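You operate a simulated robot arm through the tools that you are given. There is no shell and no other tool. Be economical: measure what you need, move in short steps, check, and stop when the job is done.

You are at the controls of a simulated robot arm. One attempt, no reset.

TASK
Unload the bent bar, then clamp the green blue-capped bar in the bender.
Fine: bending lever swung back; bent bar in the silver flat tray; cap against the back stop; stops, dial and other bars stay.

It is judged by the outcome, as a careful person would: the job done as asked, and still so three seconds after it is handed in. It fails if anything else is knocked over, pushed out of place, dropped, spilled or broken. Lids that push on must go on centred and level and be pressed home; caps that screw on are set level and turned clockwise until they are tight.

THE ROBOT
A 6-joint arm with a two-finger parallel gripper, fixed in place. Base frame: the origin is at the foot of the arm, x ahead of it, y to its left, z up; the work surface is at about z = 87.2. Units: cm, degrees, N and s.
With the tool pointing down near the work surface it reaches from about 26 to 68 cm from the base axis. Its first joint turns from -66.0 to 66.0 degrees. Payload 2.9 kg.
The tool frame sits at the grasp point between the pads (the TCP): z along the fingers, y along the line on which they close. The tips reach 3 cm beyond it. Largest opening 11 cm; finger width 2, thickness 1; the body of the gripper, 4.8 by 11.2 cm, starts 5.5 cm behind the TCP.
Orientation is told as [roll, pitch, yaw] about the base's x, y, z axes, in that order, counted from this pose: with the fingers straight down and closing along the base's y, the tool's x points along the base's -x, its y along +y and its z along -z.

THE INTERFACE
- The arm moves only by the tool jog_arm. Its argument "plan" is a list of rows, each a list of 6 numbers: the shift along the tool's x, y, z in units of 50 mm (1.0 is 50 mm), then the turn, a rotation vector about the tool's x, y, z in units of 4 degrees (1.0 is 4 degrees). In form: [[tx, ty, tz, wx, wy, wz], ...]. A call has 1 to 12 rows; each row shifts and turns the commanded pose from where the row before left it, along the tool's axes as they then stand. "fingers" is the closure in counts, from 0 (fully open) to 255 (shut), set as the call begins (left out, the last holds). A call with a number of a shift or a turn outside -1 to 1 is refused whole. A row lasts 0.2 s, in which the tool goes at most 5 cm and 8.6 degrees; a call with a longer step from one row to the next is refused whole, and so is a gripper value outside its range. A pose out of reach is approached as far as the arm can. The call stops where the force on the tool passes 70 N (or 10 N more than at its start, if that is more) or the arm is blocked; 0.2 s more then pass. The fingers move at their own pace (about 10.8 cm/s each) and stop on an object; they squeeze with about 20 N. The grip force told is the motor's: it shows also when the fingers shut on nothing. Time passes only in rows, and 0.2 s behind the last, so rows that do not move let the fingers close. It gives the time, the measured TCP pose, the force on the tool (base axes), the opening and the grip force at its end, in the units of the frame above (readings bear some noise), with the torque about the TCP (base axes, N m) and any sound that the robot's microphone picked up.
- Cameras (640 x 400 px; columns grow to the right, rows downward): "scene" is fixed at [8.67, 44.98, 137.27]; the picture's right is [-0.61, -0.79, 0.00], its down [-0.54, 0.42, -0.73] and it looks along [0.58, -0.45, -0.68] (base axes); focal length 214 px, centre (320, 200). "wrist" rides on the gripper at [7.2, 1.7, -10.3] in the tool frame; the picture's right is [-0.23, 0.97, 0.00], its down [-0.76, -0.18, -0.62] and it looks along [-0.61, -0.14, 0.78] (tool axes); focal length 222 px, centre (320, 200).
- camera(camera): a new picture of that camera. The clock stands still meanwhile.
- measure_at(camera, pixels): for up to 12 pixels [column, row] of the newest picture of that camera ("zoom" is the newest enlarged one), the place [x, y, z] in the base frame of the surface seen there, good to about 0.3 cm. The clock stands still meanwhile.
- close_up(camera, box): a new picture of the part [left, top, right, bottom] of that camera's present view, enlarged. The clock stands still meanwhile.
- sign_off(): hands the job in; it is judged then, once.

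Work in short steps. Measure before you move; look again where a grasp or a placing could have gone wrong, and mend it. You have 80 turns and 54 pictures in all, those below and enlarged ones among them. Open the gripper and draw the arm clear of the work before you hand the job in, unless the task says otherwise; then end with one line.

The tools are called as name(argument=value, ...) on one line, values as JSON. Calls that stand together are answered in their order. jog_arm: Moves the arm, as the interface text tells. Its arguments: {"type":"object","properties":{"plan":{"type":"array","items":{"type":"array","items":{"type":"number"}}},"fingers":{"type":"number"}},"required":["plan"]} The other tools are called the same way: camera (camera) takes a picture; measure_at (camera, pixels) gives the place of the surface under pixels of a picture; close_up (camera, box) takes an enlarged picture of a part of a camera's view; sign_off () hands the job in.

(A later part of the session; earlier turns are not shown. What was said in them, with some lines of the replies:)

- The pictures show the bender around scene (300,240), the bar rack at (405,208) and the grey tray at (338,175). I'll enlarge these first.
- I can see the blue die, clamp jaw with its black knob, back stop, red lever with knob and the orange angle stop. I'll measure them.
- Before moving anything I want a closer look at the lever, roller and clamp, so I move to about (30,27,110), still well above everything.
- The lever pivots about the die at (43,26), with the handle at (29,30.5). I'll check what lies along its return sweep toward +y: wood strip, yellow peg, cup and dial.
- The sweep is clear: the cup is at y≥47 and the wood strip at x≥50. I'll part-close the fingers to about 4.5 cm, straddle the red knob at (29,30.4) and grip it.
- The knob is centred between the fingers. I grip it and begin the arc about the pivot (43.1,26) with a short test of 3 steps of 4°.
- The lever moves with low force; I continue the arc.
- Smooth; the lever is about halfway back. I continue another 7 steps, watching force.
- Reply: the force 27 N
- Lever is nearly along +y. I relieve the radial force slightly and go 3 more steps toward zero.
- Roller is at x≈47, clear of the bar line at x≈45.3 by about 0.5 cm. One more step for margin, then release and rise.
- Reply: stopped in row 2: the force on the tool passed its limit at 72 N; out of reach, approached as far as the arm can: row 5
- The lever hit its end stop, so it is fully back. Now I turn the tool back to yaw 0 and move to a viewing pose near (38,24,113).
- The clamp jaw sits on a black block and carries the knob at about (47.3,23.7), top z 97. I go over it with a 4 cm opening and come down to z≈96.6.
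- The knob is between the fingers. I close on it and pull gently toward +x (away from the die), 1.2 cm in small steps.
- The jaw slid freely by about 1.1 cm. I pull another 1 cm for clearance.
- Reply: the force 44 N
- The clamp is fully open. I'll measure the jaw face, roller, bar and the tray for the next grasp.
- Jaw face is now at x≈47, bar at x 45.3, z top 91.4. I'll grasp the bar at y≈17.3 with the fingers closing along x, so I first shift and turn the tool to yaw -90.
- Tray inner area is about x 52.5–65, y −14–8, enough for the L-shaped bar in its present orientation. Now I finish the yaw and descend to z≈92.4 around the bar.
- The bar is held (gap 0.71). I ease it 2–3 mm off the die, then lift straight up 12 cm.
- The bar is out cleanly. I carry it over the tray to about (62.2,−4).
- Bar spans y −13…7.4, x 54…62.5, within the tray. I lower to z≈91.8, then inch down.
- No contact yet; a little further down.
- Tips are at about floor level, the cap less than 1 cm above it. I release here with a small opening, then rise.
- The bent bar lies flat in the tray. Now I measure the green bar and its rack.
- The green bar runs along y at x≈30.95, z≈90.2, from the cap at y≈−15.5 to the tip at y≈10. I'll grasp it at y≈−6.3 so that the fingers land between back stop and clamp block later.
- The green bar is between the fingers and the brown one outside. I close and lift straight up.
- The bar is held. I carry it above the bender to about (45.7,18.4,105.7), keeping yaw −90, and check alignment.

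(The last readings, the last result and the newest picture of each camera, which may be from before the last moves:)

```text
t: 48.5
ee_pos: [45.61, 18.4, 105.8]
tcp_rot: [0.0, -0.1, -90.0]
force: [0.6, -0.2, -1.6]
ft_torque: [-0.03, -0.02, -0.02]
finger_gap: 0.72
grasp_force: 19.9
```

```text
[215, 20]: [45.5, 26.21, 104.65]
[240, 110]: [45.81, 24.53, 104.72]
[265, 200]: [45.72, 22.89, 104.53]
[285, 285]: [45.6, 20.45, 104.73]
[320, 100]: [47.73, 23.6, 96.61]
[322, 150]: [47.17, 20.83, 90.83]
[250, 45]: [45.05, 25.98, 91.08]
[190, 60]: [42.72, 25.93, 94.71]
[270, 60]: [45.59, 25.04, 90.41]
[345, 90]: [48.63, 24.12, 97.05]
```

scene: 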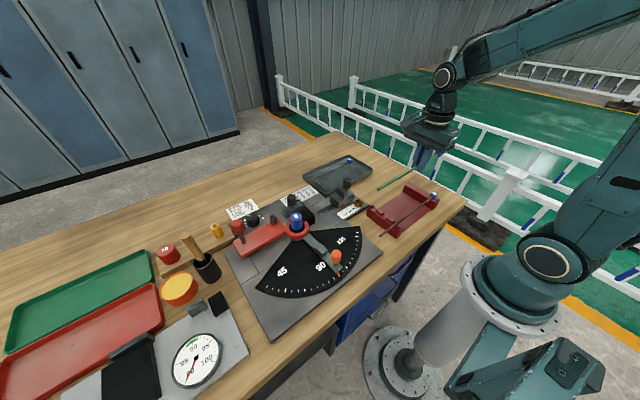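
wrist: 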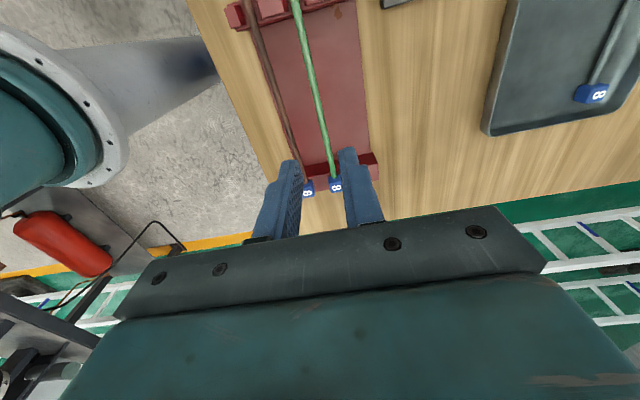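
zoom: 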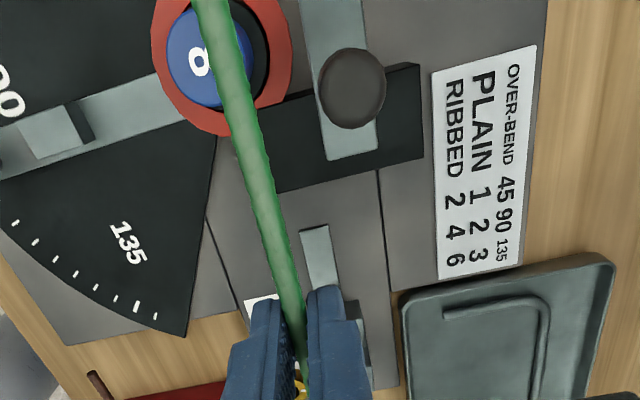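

Bar is straight along y at x≈45.66. I lower to just above the back stop plate (z≈96) and check the gaps.

jog_arm(plan=[[0.02, 0.03, 0.7, 0, 0, 0], [0, 0, 0.7, 0, 0, 0], [0, 0, 0.5, 0, 0, 0], [0, 0, 0, 0, 0, 0]])

close_up(camera="scene", box=[330, 155, 370, 205])

```text
t: 49.5
ee_pos: [45.74, 18.4, 96.2]
tcp_rot: [0.0, 0.0, -90.0]
force: [0.0, -0.2, -0.7]
ft_torque: [-0.01, 0.01, 0.02]
finger_gap: 0.73
grasp_force: 19.4
```

```text
8.00 times, centred on (350, 180) of scene
```

zoom: 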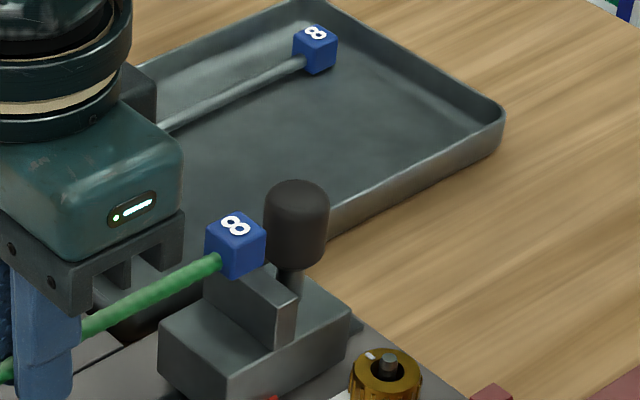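

measure_at(camera="zoom", pixels=[[235, 225], [225, 245], [248, 255], [262, 238], [250, 270], [245, 305], [280, 310], [292, 300], [225, 295], [205, 330], [265, 325], [300, 290]])

```text
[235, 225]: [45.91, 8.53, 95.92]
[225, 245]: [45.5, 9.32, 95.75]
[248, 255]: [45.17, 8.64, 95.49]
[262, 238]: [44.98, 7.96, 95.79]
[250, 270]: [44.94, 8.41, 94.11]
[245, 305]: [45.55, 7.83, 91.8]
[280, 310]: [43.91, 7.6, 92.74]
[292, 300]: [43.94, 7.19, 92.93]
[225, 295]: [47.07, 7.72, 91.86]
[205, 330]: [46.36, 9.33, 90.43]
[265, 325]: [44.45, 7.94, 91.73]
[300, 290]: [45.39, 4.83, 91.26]
```

The cap's back face (y≈7.9) is right over the plate's front (y≈7.85). I shift +0.4 in y, lower to z≈93.9 (tips just above the clamp block), then slide the cap back until it touches.

jog_arm(plan=[[0.09, 0, 0, 0, 0, 0], [0, 0, 0.23, 0, 0, 0], [0, 0, 0.23, 0, 0, 0], [0, 0, 0, 0, 0, 0]])

close_up(camera="scene", box=[280, 160, 370, 240])

```text
t: 50.5
ee_pos: [45.93, 18.88, 93.8]
tcp_rot: [-0.1, -0.1, -90.1]
force: [0.2, 0.0, -1.0]
ft_torque: [-0.03, 0.02, 0.05]
finger_gap: 0.72
grasp_force: 20.0
```

```text
5.00 times, centred on (325, 200) of scene
```

zoom: 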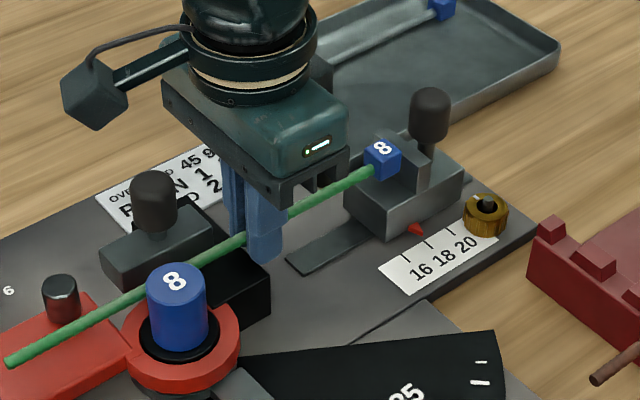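

The cap is in front of the plate, bar between die and jaw. I move back 0.3 in y and lower to z≈92.5 seated height.

jog_arm(plan=[[-0.03, 0, 0, 0, 0, 0], [-0.03, 0, 0, 0, 0, 0], [0, 0, 0.1, 0, 0, 0], [0, 0, 0.1, 0, 0, 0], [0, 0, 0.05, 0, 0, 0], [0, 0, 0, 0, 0, 0]])

close_up(camera="scene", box=[280, 160, 370, 240])

```text
t: 51.5
ee_pos: [46.0, 18.67, 93.61]
tcp_rot: [0.3, 0.1, -89.9]
force: [-7.4, -4.3, 14.9]
ft_torque: [-0.02, 0.34, 0.09]
finger_gap: 0.69
grasp_force: 20.5
stopped in row 5: the force on the tool passed its limit at 77 N (the readings are from after the stop); the commanded pose is now the measured one
```

```text
5.00 times, centred on (325, 200) of scene
```

zoom: 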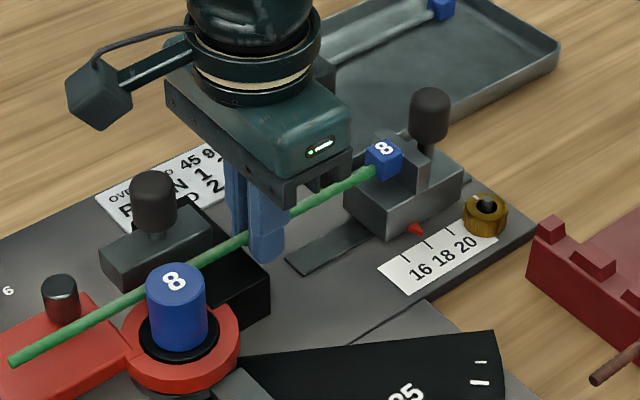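

The fingertips met the clamp block (tips at z≈90.6, block top 90.7) before the bar was seated, so my grip is about 1 cm too far from the cap. I lift and return the bar to its rack notches to re-grip nearer the cap.

jog_arm(plan=[[0.04, -0.04, 0, 0, -0.07, 0], [0, 0, -0.42, 0, 0, 0], [0, 0, -0.7, 0, 0, 0], [0, 0, -0.7, 0, 0, 0], [0, 0, -0.6, 0, 0, 0], [0, 0, 0, 0, 0, 0]])

jog_arm(plan=[[-0.72, -0.427, 0, 0, 0, 0], [-0.72, -0.427, 0, 0, 0, 0], [-0.72, -0.427, 0, 0, 0, 0], [-0.72, -0.427, 0, 0, 0, 0], [-0.72, -0.427, 0, 0, 0, 0], [-0.72, -0.427, 0, 0, 0, 0], [-0.72, -0.427, 0, 0, 0, 0], [0, 0, 0, 0, 0, 0]])

close_up(camera="scene", box=[350, 130, 460, 250])

```text
t: 52.9
ee_pos: [45.76, 18.96, 105.8]
tcp_rot: [0.3, -0.3, -89.9]
force: [0.2, -0.9, -0.5]
ft_torque: [-0.03, -0.03, 0.02]
finger_gap: 0.72
grasp_force: 20.0
```

```text
t: 54.7
ee_pos: [30.79, -6.32, 105.64]
tcp_rot: [0.4, -0.1, -89.9]
force: [-0.2, 0.5, -0.9]
ft_torque: [-0.04, -0.03, -0.03]
finger_gap: 0.71
grasp_force: 20.7
```

```text
3.33 times, centred on (405, 190) of scene
```

zoom: 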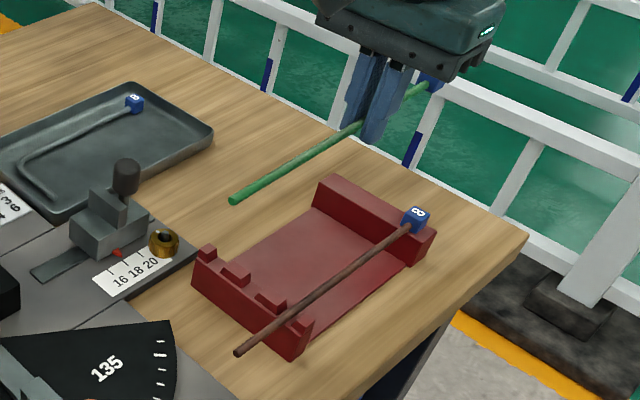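

measure_at(camera="zoom", pixels=[[237, 200], [270, 180], [310, 157], [345, 135], [412, 92], [430, 82]])

```text
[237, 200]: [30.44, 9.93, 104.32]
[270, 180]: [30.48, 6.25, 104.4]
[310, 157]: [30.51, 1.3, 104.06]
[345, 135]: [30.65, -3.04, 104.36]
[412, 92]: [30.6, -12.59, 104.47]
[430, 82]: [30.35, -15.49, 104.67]
```

Bar is level. I trim the tiny roll, shift +0.1 in x, and lower to about 1 cm above the notches to check.

jog_arm(plan=[[0, 0.02, 0.7, 0, -0.1, 0], [0, 0, 0.7, 0, 0, 0], [0, 0, 0.7, 0, 0, 0], [0, 0, 0.45, 0, 0, 0], [0, 0, 0, 0, 0, 0]])

close_up(camera="scene", box=[360, 165, 450, 245])

```text
t: 55.9
ee_pos: [30.97, -6.41, 92.85]
tcp_rot: [0.4, -0.5, -89.8]
force: [0.2, -0.4, -0.5]
ft_torque: [-0.02, 0.0, -0.01]
finger_gap: 0.72
grasp_force: 20.7
```

```text
5.00 times, centred on (405, 205) of scene
```

zoom: 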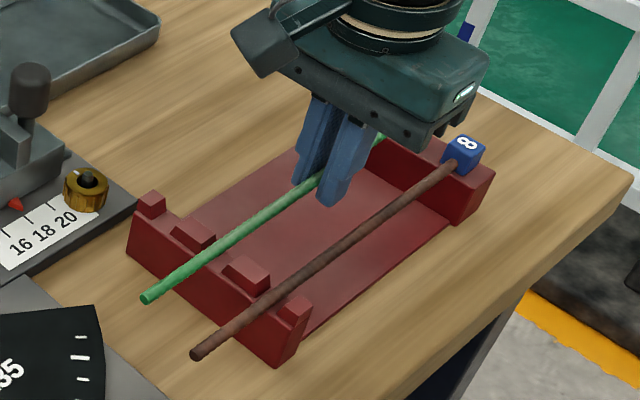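

The bar lines up with its notch between the two tooth blocks. I lower the last 1.2 cm and release.

jog_arm(plan=[[0, 0, 0.1, 0.1, 0.12, 0], [0, 0, 0.1, 0, 0, 0], [0, 0, 0.04, 0, 0, 0], [0, 0, 0, 0, 0, 0]])

jog_arm(plan=[[0, 0, 0, 0, 0, 0], [0, 0, 0, 0, 0, 0]], fingers=195)

close_up(camera="scene", box=[360, 165, 450, 245])

```text
t: 56.9
ee_pos: [31.0, -6.49, 91.65]
tcp_rot: [0.0, 0.0, -89.9]
force: [-0.8, -0.6, 1.7]
ft_torque: [0.22, 0.0, 0.01]
finger_gap: 0.73
grasp_force: 19.7
```

```text
t: 57.5
ee_pos: [31.0, -6.34, 91.71]
tcp_rot: [0.0, -0.1, -89.9]
force: [-0.1, 0.5, -0.5]
ft_torque: [0.01, -0.01, 0.01]
finger_gap: 2.56
grasp_force: 0.1
```

```text
5.00 times, centred on (405, 205) of scene
```

zoom: 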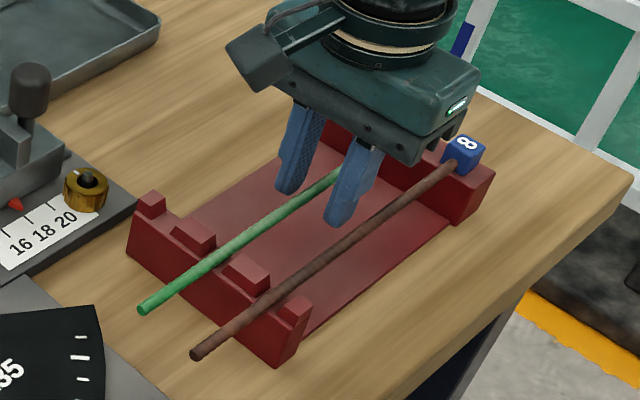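

Re-seated. I slide the open fingers 1.5 cm toward the cap and 0.4 cm up, then grip and lift again.

jog_arm(plan=[[-0.15, 0, -0.08, 0, 0, 0], [-0.15, 0, 0, 0, 0, 0], [0, 0, 0, 0, 0, 0]])

jog_arm(plan=[[0, 0, 0, 0, 0, 0], [0, 0, 0, 0, 0, 0], [0, 0, 0, 0, 0, 0], [0, 0, -0.2, 0, 0, 0], [0, 0, -0.4, 0, 0, 0], [0, 0, -0.7, 0, 0, 0], [0, 0, -0.7, 0, 0, 0], [0, 0, -0.7, 0, 0, 0], [0, 0, 0, 0, 0, 0]], fingers=255)

```text
t: 58.3
ee_pos: [31.02, -7.93, 92.11]
tcp_rot: [0.0, -0.1, -90.0]
force: [0.8, 0.0, 1.0]
ft_torque: [-0.05, 0.0, 0.02]
finger_gap: 2.59
grasp_force: 0.1
```

```text
t: 60.3
ee_pos: [30.93, -7.74, 105.59]
tcp_rot: [-0.1, 0.0, -89.9]
force: [-1.4, 0.6, -1.4]
ft_torque: [-0.04, 0.01, -0.03]
finger_gap: 0.71
grasp_force: 20.2
```

Held again. Carry to (45.85,17.3) and lower to just above the plate height.

jog_arm(plan=[[0.716, 0.426, 0, 0, 0, 0], [0.716, 0.426, 0, 0, 0, 0], [0.716, 0.426, 0, 0, 0, 0], [0.716, 0.426, 0, 0, 0, 0], [0.716, 0.426, 0, 0, 0, 0], [0.716, 0.426, 0, 0, 0, 0], [0.716, 0.426, 0, 0, 0, 0], [0, 0, 0.6, 0, 0, 0], [0, 0, 0.6, 0, 0, 0], [0, 0, 0.6, 0, 0, 0], [0, 0, 0, 0, 0, 0]])

close_up(camera="scene", box=[280, 155, 370, 235])

```text
t: 62.7
ee_pos: [45.85, 17.22, 96.57]
tcp_rot: [0.0, 0.0, -89.9]
force: [-1.1, -1.2, -1.5]
ft_torque: [-0.09, -0.02, 0.01]
finger_gap: 0.72
grasp_force: 20.0
```

```text
5.00 times, centred on (325, 195) of scene
```

zoom: 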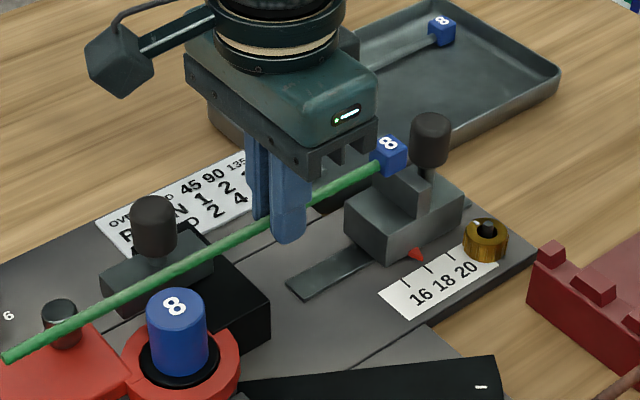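

measure_at(camera="zoom", pixels=[[388, 143], [380, 155], [404, 150], [396, 170], [420, 190], [400, 185], [330, 185], [220, 245], [60, 330], [10, 355]])

```text
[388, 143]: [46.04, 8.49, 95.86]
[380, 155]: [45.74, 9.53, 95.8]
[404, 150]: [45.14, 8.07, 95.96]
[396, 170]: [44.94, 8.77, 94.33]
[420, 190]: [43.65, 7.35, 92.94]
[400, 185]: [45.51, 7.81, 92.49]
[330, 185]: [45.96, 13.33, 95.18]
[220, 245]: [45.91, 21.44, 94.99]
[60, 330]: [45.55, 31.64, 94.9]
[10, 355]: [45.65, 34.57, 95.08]
```

Cap back at y≈8.0–8.1, plate front 7.85. I add 0.3 in y and descend to z≈93.1.

jog_arm(plan=[[0.06, 0, 0, 0, 0, 0], [0, 0, 0.2, 0, 0, 0], [0, 0, 0.2, 0, 0, 0], [0, 0, 0.15, 0, 0, 0], [0, 0, 0.1, 0, 0, 0], [0, 0, 0, 0, 0, 0]])

close_up(camera="scene", box=[280, 155, 370, 235])

```text
t: 64.1
ee_pos: [45.86, 17.37, 93.29]
tcp_rot: [-0.1, -0.1, -89.8]
force: [-0.3, -0.2, -1.7]
ft_torque: [-0.04, 0.0, 0.0]
finger_gap: 0.71
grasp_force: 20.4
```

```text
5.00 times, centred on (325, 195) of scene
```

zoom: 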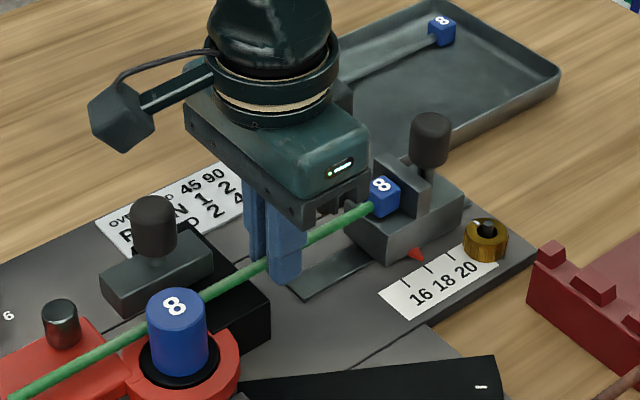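

No contact force yet. A further 0.3 cm down in small steps.

jog_arm(plan=[[0, 0, 0.03, 0, 0, 0], [0, 0, 0.03, 0, 0, 0], [0, 0, 0, 0, 0, 0]])

jog_arm(plan=[[-0.02, -0.03, 0, 0, 0, 0], [-0.02, -0.03, 0, 0, 0, 0], [0, 0, 0, 0, 0, 0]])

```text
t: 64.9
ee_pos: [45.94, 17.44, 93.01]
tcp_rot: [0.0, 0.0, -89.9]
force: [-0.2, 0.1, 0.3]
ft_torque: [0.03, 0.06, 0.01]
finger_gap: 0.73
grasp_force: 19.9
```

```text
t: 65.7
ee_pos: [45.62, 17.17, 93.06]
tcp_rot: [0.0, -0.2, -89.8]
force: [0.3, 0.3, -0.2]
ft_torque: [0.0, 0.01, 0.01]
finger_gap: 0.69
grasp_force: 20.0
```

jog_arm(plan=[[-0.02, -0.02, 0.01, 0, 0, 0], [-0.01, 0, 0, 0, 0, 0], [0, 0, 0, 0, 0, 0]])

```text
t: 66.5
ee_pos: [45.58, 17.09, 93.05]
tcp_rot: [0.1, 0.1, -89.9]
force: [0.2, 5.2, 4.4]
ft_torque: [0.26, 0.0, -0.06]
finger_gap: 0.72
grasp_force: 19.8
```

Now there is a +5 N push in y and +4 N in z: cap against the stop and bar on its rests. I'll check by picture.

close_up(camera="scene", box=[325, 165, 365, 205])

measure_at(camera="zoom", pixels=[[320, 200]])

close_up(camera="wrist", box=[220, 0, 440, 200])

```text
10.00 times, centred on (345, 185) of scene
```

zoom: 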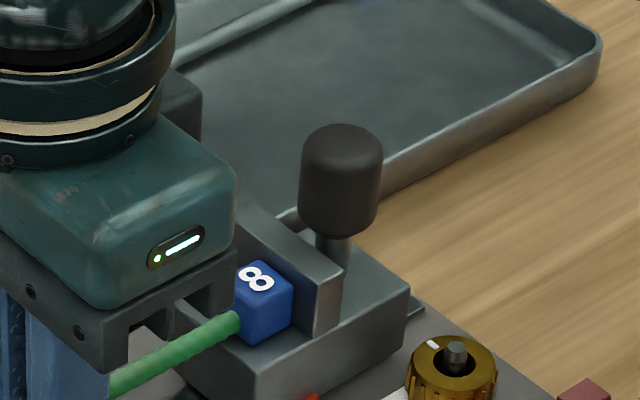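

```text
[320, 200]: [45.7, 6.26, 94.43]
```

```text
2.00 times, centred on (330, 100) of wrist
```

zoom: 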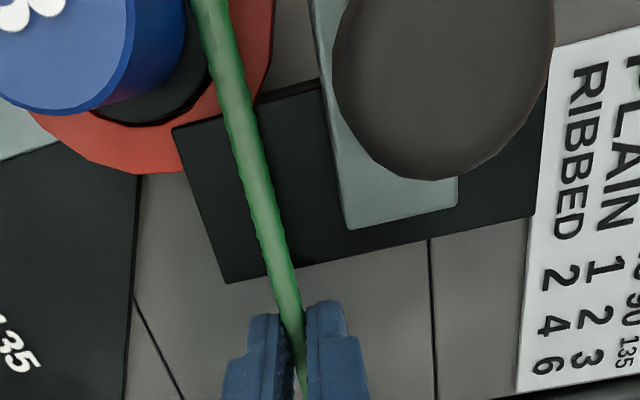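

The cap sits against the plate and the bar rests on the clamp block beside the die. I nudge it toward the die by 2 mm with light pressure on the stop.

jog_arm(plan=[[0, -0.02, 0, 0, 0, 0], [-0.005, -0.02, 0, 0, 0, 0], [0, 0, 0, 0, 0, 0]])

```text
t: 67.3
ee_pos: [45.39, 17.12, 92.94]
tcp_rot: [0.1, 0.0, -90.0]
force: [6.7, 7.0, 6.4]
ft_torque: [0.27, -0.13, 0.0]
finger_gap: 0.71
grasp_force: 20.0
```

Contact with die and stop confirmed. I release and rise.

jog_arm(plan=[[0, 0, 0, 0, 0, 0], [0, 0, 0, 0, 0, 0], [0, 0, -0.3, 0, 0, 0], [0, 0, -0.8, 0, 0, 0], [0, 0, -1, 0, 0, 0], [0, 0, -1, 0, 0, 0], [0, 0, 0, 0, 0, 0]], fingers=195)

close_up(camera="scene", box=[260, 160, 380, 260])

```text
t: 68.9
ee_pos: [45.25, 17.16, 108.55]
tcp_rot: [0.0, -0.1, -89.9]
force: [-0.2, -1.1, -0.2]
ft_torque: [-0.05, -0.02, 0.01]
finger_gap: 2.6
grasp_force: 0.0
```

```text
4.00 times, centred on (320, 210) of scene
```

zoom: 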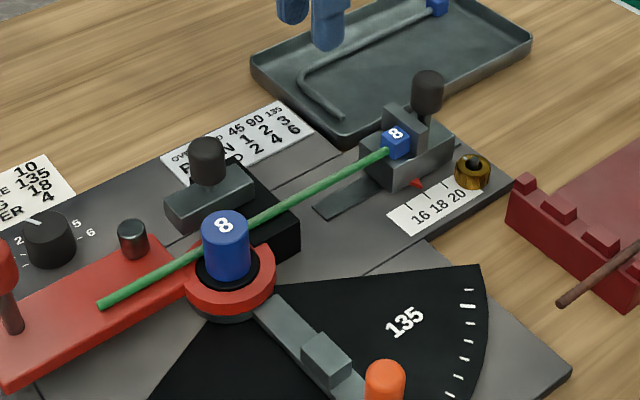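

measure_at(camera="zoom", pixels=[[395, 134], [375, 160], [330, 182], [290, 205], [150, 278], [105, 304], [205, 150], [250, 182], [408, 140], [415, 125], [132, 230]])

```text
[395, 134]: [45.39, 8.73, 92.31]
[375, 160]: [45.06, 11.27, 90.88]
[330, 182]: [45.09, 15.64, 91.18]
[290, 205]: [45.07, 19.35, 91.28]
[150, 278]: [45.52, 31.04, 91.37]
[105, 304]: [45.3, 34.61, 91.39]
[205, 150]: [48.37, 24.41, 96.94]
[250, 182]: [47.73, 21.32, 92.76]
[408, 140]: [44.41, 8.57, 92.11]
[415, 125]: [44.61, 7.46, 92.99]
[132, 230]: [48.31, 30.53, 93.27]
```

The bar is seated like the previous one was (cap top at (45.4,8.7)). To clamp, I'll push the jaw knob toward −x with closed fingers from behind: go to (51.4,24.1), and down to z≈96.2.

jog_arm(plan=[[0.7, 0.62, 0, 0, 0, 0], [0.69, 0.62, 0, 0, 0, 0], [0, 0, 0.8, 0, 0, 0], [0, 0, 0.8, 0, 0, 0], [0, 0, 0.6, 0, 0, 0], [0, 0, 0.26, 0, 0, 0], [0, 0, 0, 0, 0, 0]], fingers=255)

close_up(camera="scene", box=[260, 160, 380, 260])

```text
t: 70.5
ee_pos: [51.55, 24.08, 96.93]
tcp_rot: [0.6, 0.2, -89.9]
force: [-16.3, -8.7, 58.7]
ft_torque: [-0.15, 0.82, 0.1]
finger_gap: 0.01
grasp_force: 19.7
```

```text
4.00 times, centred on (320, 210) of scene
```

zoom: 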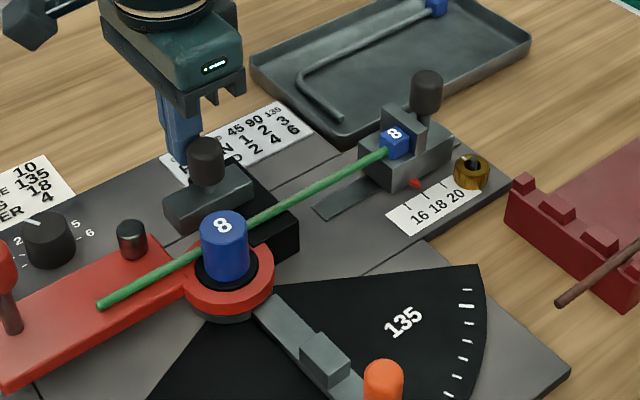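

The tips meet a raised part behind the jaw at z≈93.9. I raise 0.4 cm and push from there.

jog_arm(plan=[[0, 0, -0.1, 0, 0, 0], [0, 0, 0, 0, 0, 0]])

jog_arm(plan=[[0, -0.08, 0, 0, 0, 0], [0, -0.08, 0, 0, 0, 0], [0, -0.04, 0, 0, 0, 0], [0, 0, 0, 0, 0, 0]])

```text
t: 71.1
ee_pos: [51.43, 24.04, 96.95]
tcp_rot: [0.3, 0.0, -90.0]
force: [-4.2, -3.8, 35.1]
ft_torque: [-0.08, 0.46, 0.05]
finger_gap: 0.0
grasp_force: 19.9
```

```text
t: 72.1
ee_pos: [50.61, 24.0, 97.01]
tcp_rot: [0.3, 0.1, -90.0]
force: [2.8, -6.2, 32.6]
ft_torque: [-0.11, 0.44, 0.1]
finger_gap: 0.0
grasp_force: 20.1
```

jog_arm(plan=[[0, 0, -0.13, 0, 0, 0], [0, 0, 0, 0, 0, 0]])

jog_arm(plan=[[0, -0.05, 0, 0, 0, 0], [0, -0.05, 0, 0, 0, 0], [0, 0, 0, 0, 0, 0]])

close_up(camera="scene", box=[265, 165, 345, 235])

```text
t: 72.7
ee_pos: [50.34, 23.98, 97.22]
tcp_rot: [-0.2, -0.1, -90.0]
force: [-0.9, -0.5, 0.4]
ft_torque: [0.0, 0.01, -0.02]
finger_gap: 0.0
grasp_force: 20.0
```

```text
t: 73.5
ee_pos: [50.11, 23.97, 97.44]
tcp_rot: [0.0, 0.0, -89.9]
force: [-0.7, 0.2, 0.1]
ft_torque: [0.02, -0.01, 0.03]
finger_gap: 0.0
grasp_force: 20.2
```

```text
5.71 times, centred on (305, 200) of scene
```

zoom: 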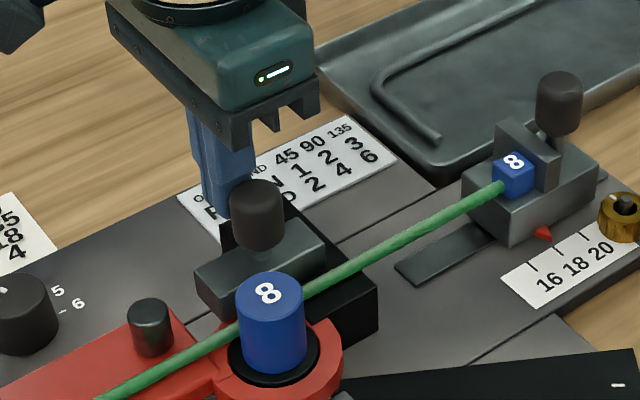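

No load now; I continue pushing −x in small steps.

jog_arm(plan=[[0, -0.05, 0, 0, 0, 0], [0, -0.05, 0, 0, 0, 0], [0, -0.05, 0, 0, 0, 0], [0, 0, 0, 0, 0, 0]])

```text
t: 74.5
ee_pos: [49.3, 24.0, 97.4]
tcp_rot: [0.2, 0.0, -90.0]
force: [11.1, 1.7, -3.6]
ft_torque: [0.07, -0.2, -0.01]
finger_gap: 0.01
grasp_force: 20.0
```

jog_arm(plan=[[0, -0.03, 0, 0, 0, 0], [0, -0.03, 0, 0, 0, 0], [0, 0, 0, 0, 0, 0]])

close_up(camera="scene", box=[265, 165, 345, 235])

```text
t: 75.3
ee_pos: [49.24, 23.95, 97.28]
tcp_rot: [0.5, 0.1, -90.1]
force: [32.4, -1.4, -5.5]
ft_torque: [-0.03, -0.43, 0.09]
finger_gap: 0.02
grasp_force: 20.1
```

```text
5.71 times, centred on (305, 200) of scene
```

zoom: 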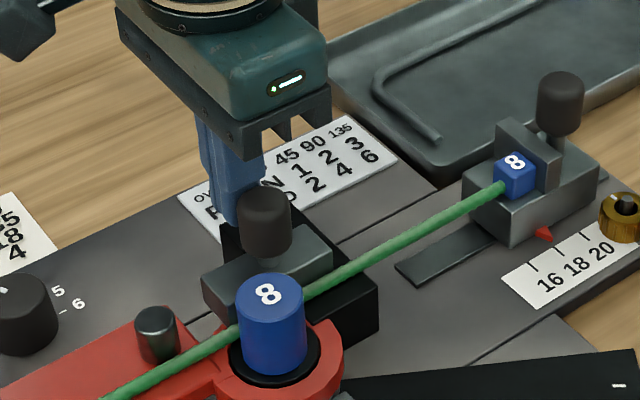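

The jaw is against the bar and the force has risen to 32 N. I press a little more firmly, then retreat and check.

jog_arm(plan=[[0, -0.03, 0, 0, 0, 0], [0, -0.02, 0, 0, 0, 0], [0, 0, 0, 0, 0, 0]])

jog_arm(plan=[[0, 0.15, 0, 0, 0, 0], [0, 0.15, 0, 0, 0, 0], [0, 0, -0.8, 0, 0, 0], [0, 0, -1, 0, 0, 0], [0, 0.3, -1, 0, 0, 0], [0, 0, 0, 0, 0, 0]])

close_up(camera="scene", box=[265, 165, 365, 245])

```text
t: 76.1
ee_pos: [49.26, 24.04, 97.51]
tcp_rot: [0.8, 0.2, -90.3]
force: [45.2, -7.3, -8.7]
ft_torque: [-0.08, -0.49, 0.21]
finger_gap: 0.0
grasp_force: 20.0
```

```text
refused: row 5 steps farther than a row can; nothing moved
```

```text
5.00 times, centred on (315, 205) of scene
```

zoom: 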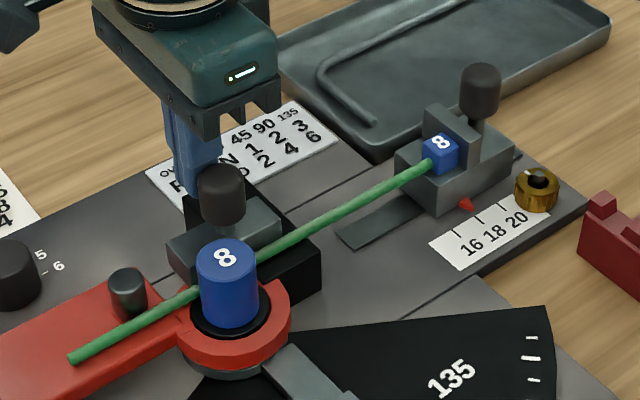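

measure_at(camera="zoom", pixels=[[270, 232], [262, 245], [290, 238], [222, 175], [128, 280], [440, 143], [350, 207], [275, 247], [160, 315], [180, 245], [245, 235]])

jog_arm(plan=[[0, 0.15, 0, 0, 0, 0], [0, 0.15, 0, 0, 0, 0], [0, 0, -0.8, 0, 0, 0], [0, 0, -0.9, 0, 0, 0], [0, 0.2, -0.8, 0, 0, 0], [0, 0, 0, 0, 0, 0]])

close_up(camera="scene", box=[265, 165, 365, 245])

```text
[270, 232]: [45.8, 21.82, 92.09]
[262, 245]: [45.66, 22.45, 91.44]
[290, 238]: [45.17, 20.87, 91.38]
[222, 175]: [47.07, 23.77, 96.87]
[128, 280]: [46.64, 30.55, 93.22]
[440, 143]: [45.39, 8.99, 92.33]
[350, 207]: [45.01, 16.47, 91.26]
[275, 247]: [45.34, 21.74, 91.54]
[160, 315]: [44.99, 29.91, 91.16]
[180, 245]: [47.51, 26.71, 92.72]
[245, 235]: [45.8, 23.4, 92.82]
```

```text
t: 77.5
ee_pos: [51.15, 24.05, 109.75]
tcp_rot: [-0.1, -0.1, -89.9]
force: [-0.4, -0.6, -0.1]
ft_torque: [0.0, 0.03, -0.02]
finger_gap: 0.0
grasp_force: 20.4
```

```text
5.00 times, centred on (315, 205) of scene
```

zoom: 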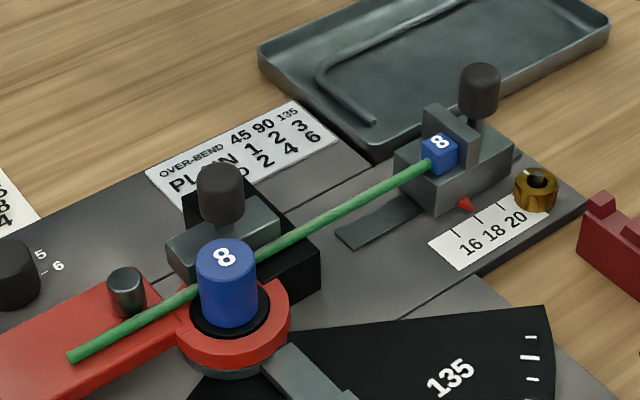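

The jaw stayed closed on the bar (face x≈45.8, knob at 47.1, as with the first bar). I check the cap against the stop.

close_up(camera="scene", box=[330, 172, 360, 200])

measure_at(camera="zoom", pixels=[[290, 165], [320, 175], [330, 160], [345, 165], [350, 185], [300, 195], [360, 200]])

```text
14.29 times, centred on (345, 186) of scene
```

zoom: 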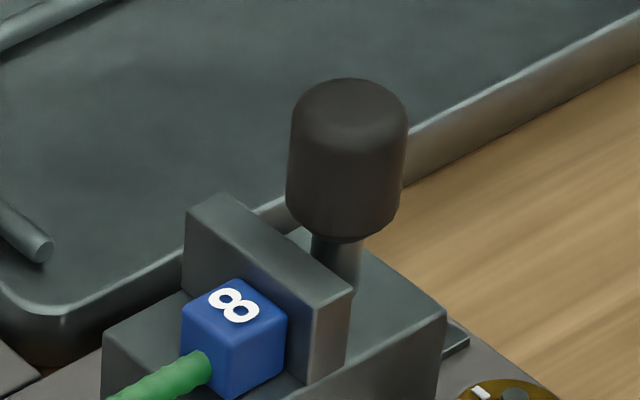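

```text
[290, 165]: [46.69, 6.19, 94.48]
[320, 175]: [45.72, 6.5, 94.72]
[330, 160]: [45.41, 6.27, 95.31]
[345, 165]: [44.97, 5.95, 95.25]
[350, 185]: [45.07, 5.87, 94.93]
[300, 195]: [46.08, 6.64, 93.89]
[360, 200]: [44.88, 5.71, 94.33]
```

measure_at(camera="zoom", pixels=[[262, 305], [280, 316], [245, 292], [285, 345], [295, 340], [300, 300], [290, 320], [270, 270], [215, 245], [190, 320], [235, 335], [305, 360]])

```text
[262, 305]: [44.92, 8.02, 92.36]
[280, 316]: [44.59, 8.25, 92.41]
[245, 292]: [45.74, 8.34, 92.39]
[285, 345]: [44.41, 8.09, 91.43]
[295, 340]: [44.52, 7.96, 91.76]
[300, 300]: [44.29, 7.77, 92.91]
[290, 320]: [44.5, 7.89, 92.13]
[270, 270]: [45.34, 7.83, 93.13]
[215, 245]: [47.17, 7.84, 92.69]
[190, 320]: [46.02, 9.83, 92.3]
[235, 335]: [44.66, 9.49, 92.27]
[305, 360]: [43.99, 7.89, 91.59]
```

The cap's back edge measures within noise of the plate face; I zoom in tighter on that contact line.

close_up(camera="scene", box=[334, 188, 348, 200])

```text
16.00 times, centred on (341, 194) of scene
```

zoom: 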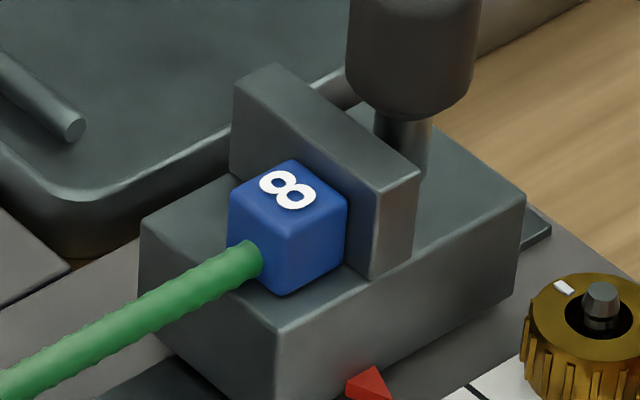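

The cap's lower back corner lies on the plate's foot line, so it is against the stop. I open the gripper, draw the arm clear and take a last look.

jog_arm(plan=[[0, 0, -0.8, 0, 0, 0], [0, 0, -0.8, 0, 0, 0], [0, 0.6, 0, 0, 0, 0], [0, 0.6, 0, 0, 0, 0], [0, 0, 0, 0, 0, 0], [0, 0, 0, 0, 0, 0]], fingers=0)

close_up(camera="scene", box=[190, 130, 450, 310])

```text
t: 78.9
ee_pos: [55.57, 23.73, 117.48]
tcp_rot: [0.0, -0.1, -90.0]
force: [-0.2, -0.4, 0.3]
ft_torque: [-0.02, -0.05, 0.0]
finger_gap: 11.0
grasp_force: 0.1
out of reach, approached as far as the arm can: row 4
```

```text
2.22 times, centred on (320, 220) of scene
```

zoom: 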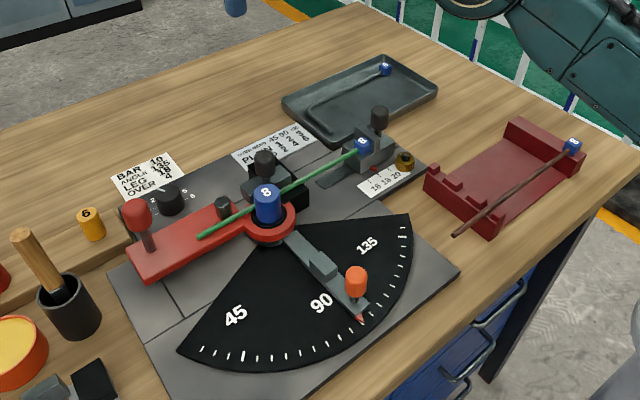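

The last view shows the lever back, the bent bar in the tray, and the green bar clamped with its cap at the stop. Everything else is in place, so I hand the job in.

sign_off()

```text
The job is handed in.
```

The bending lever is swung back, the bent bar is in the silver tray, and the green bar is clamped with its cap against the back stop; the stops, dial and other bars look undisturbed in the last picture.
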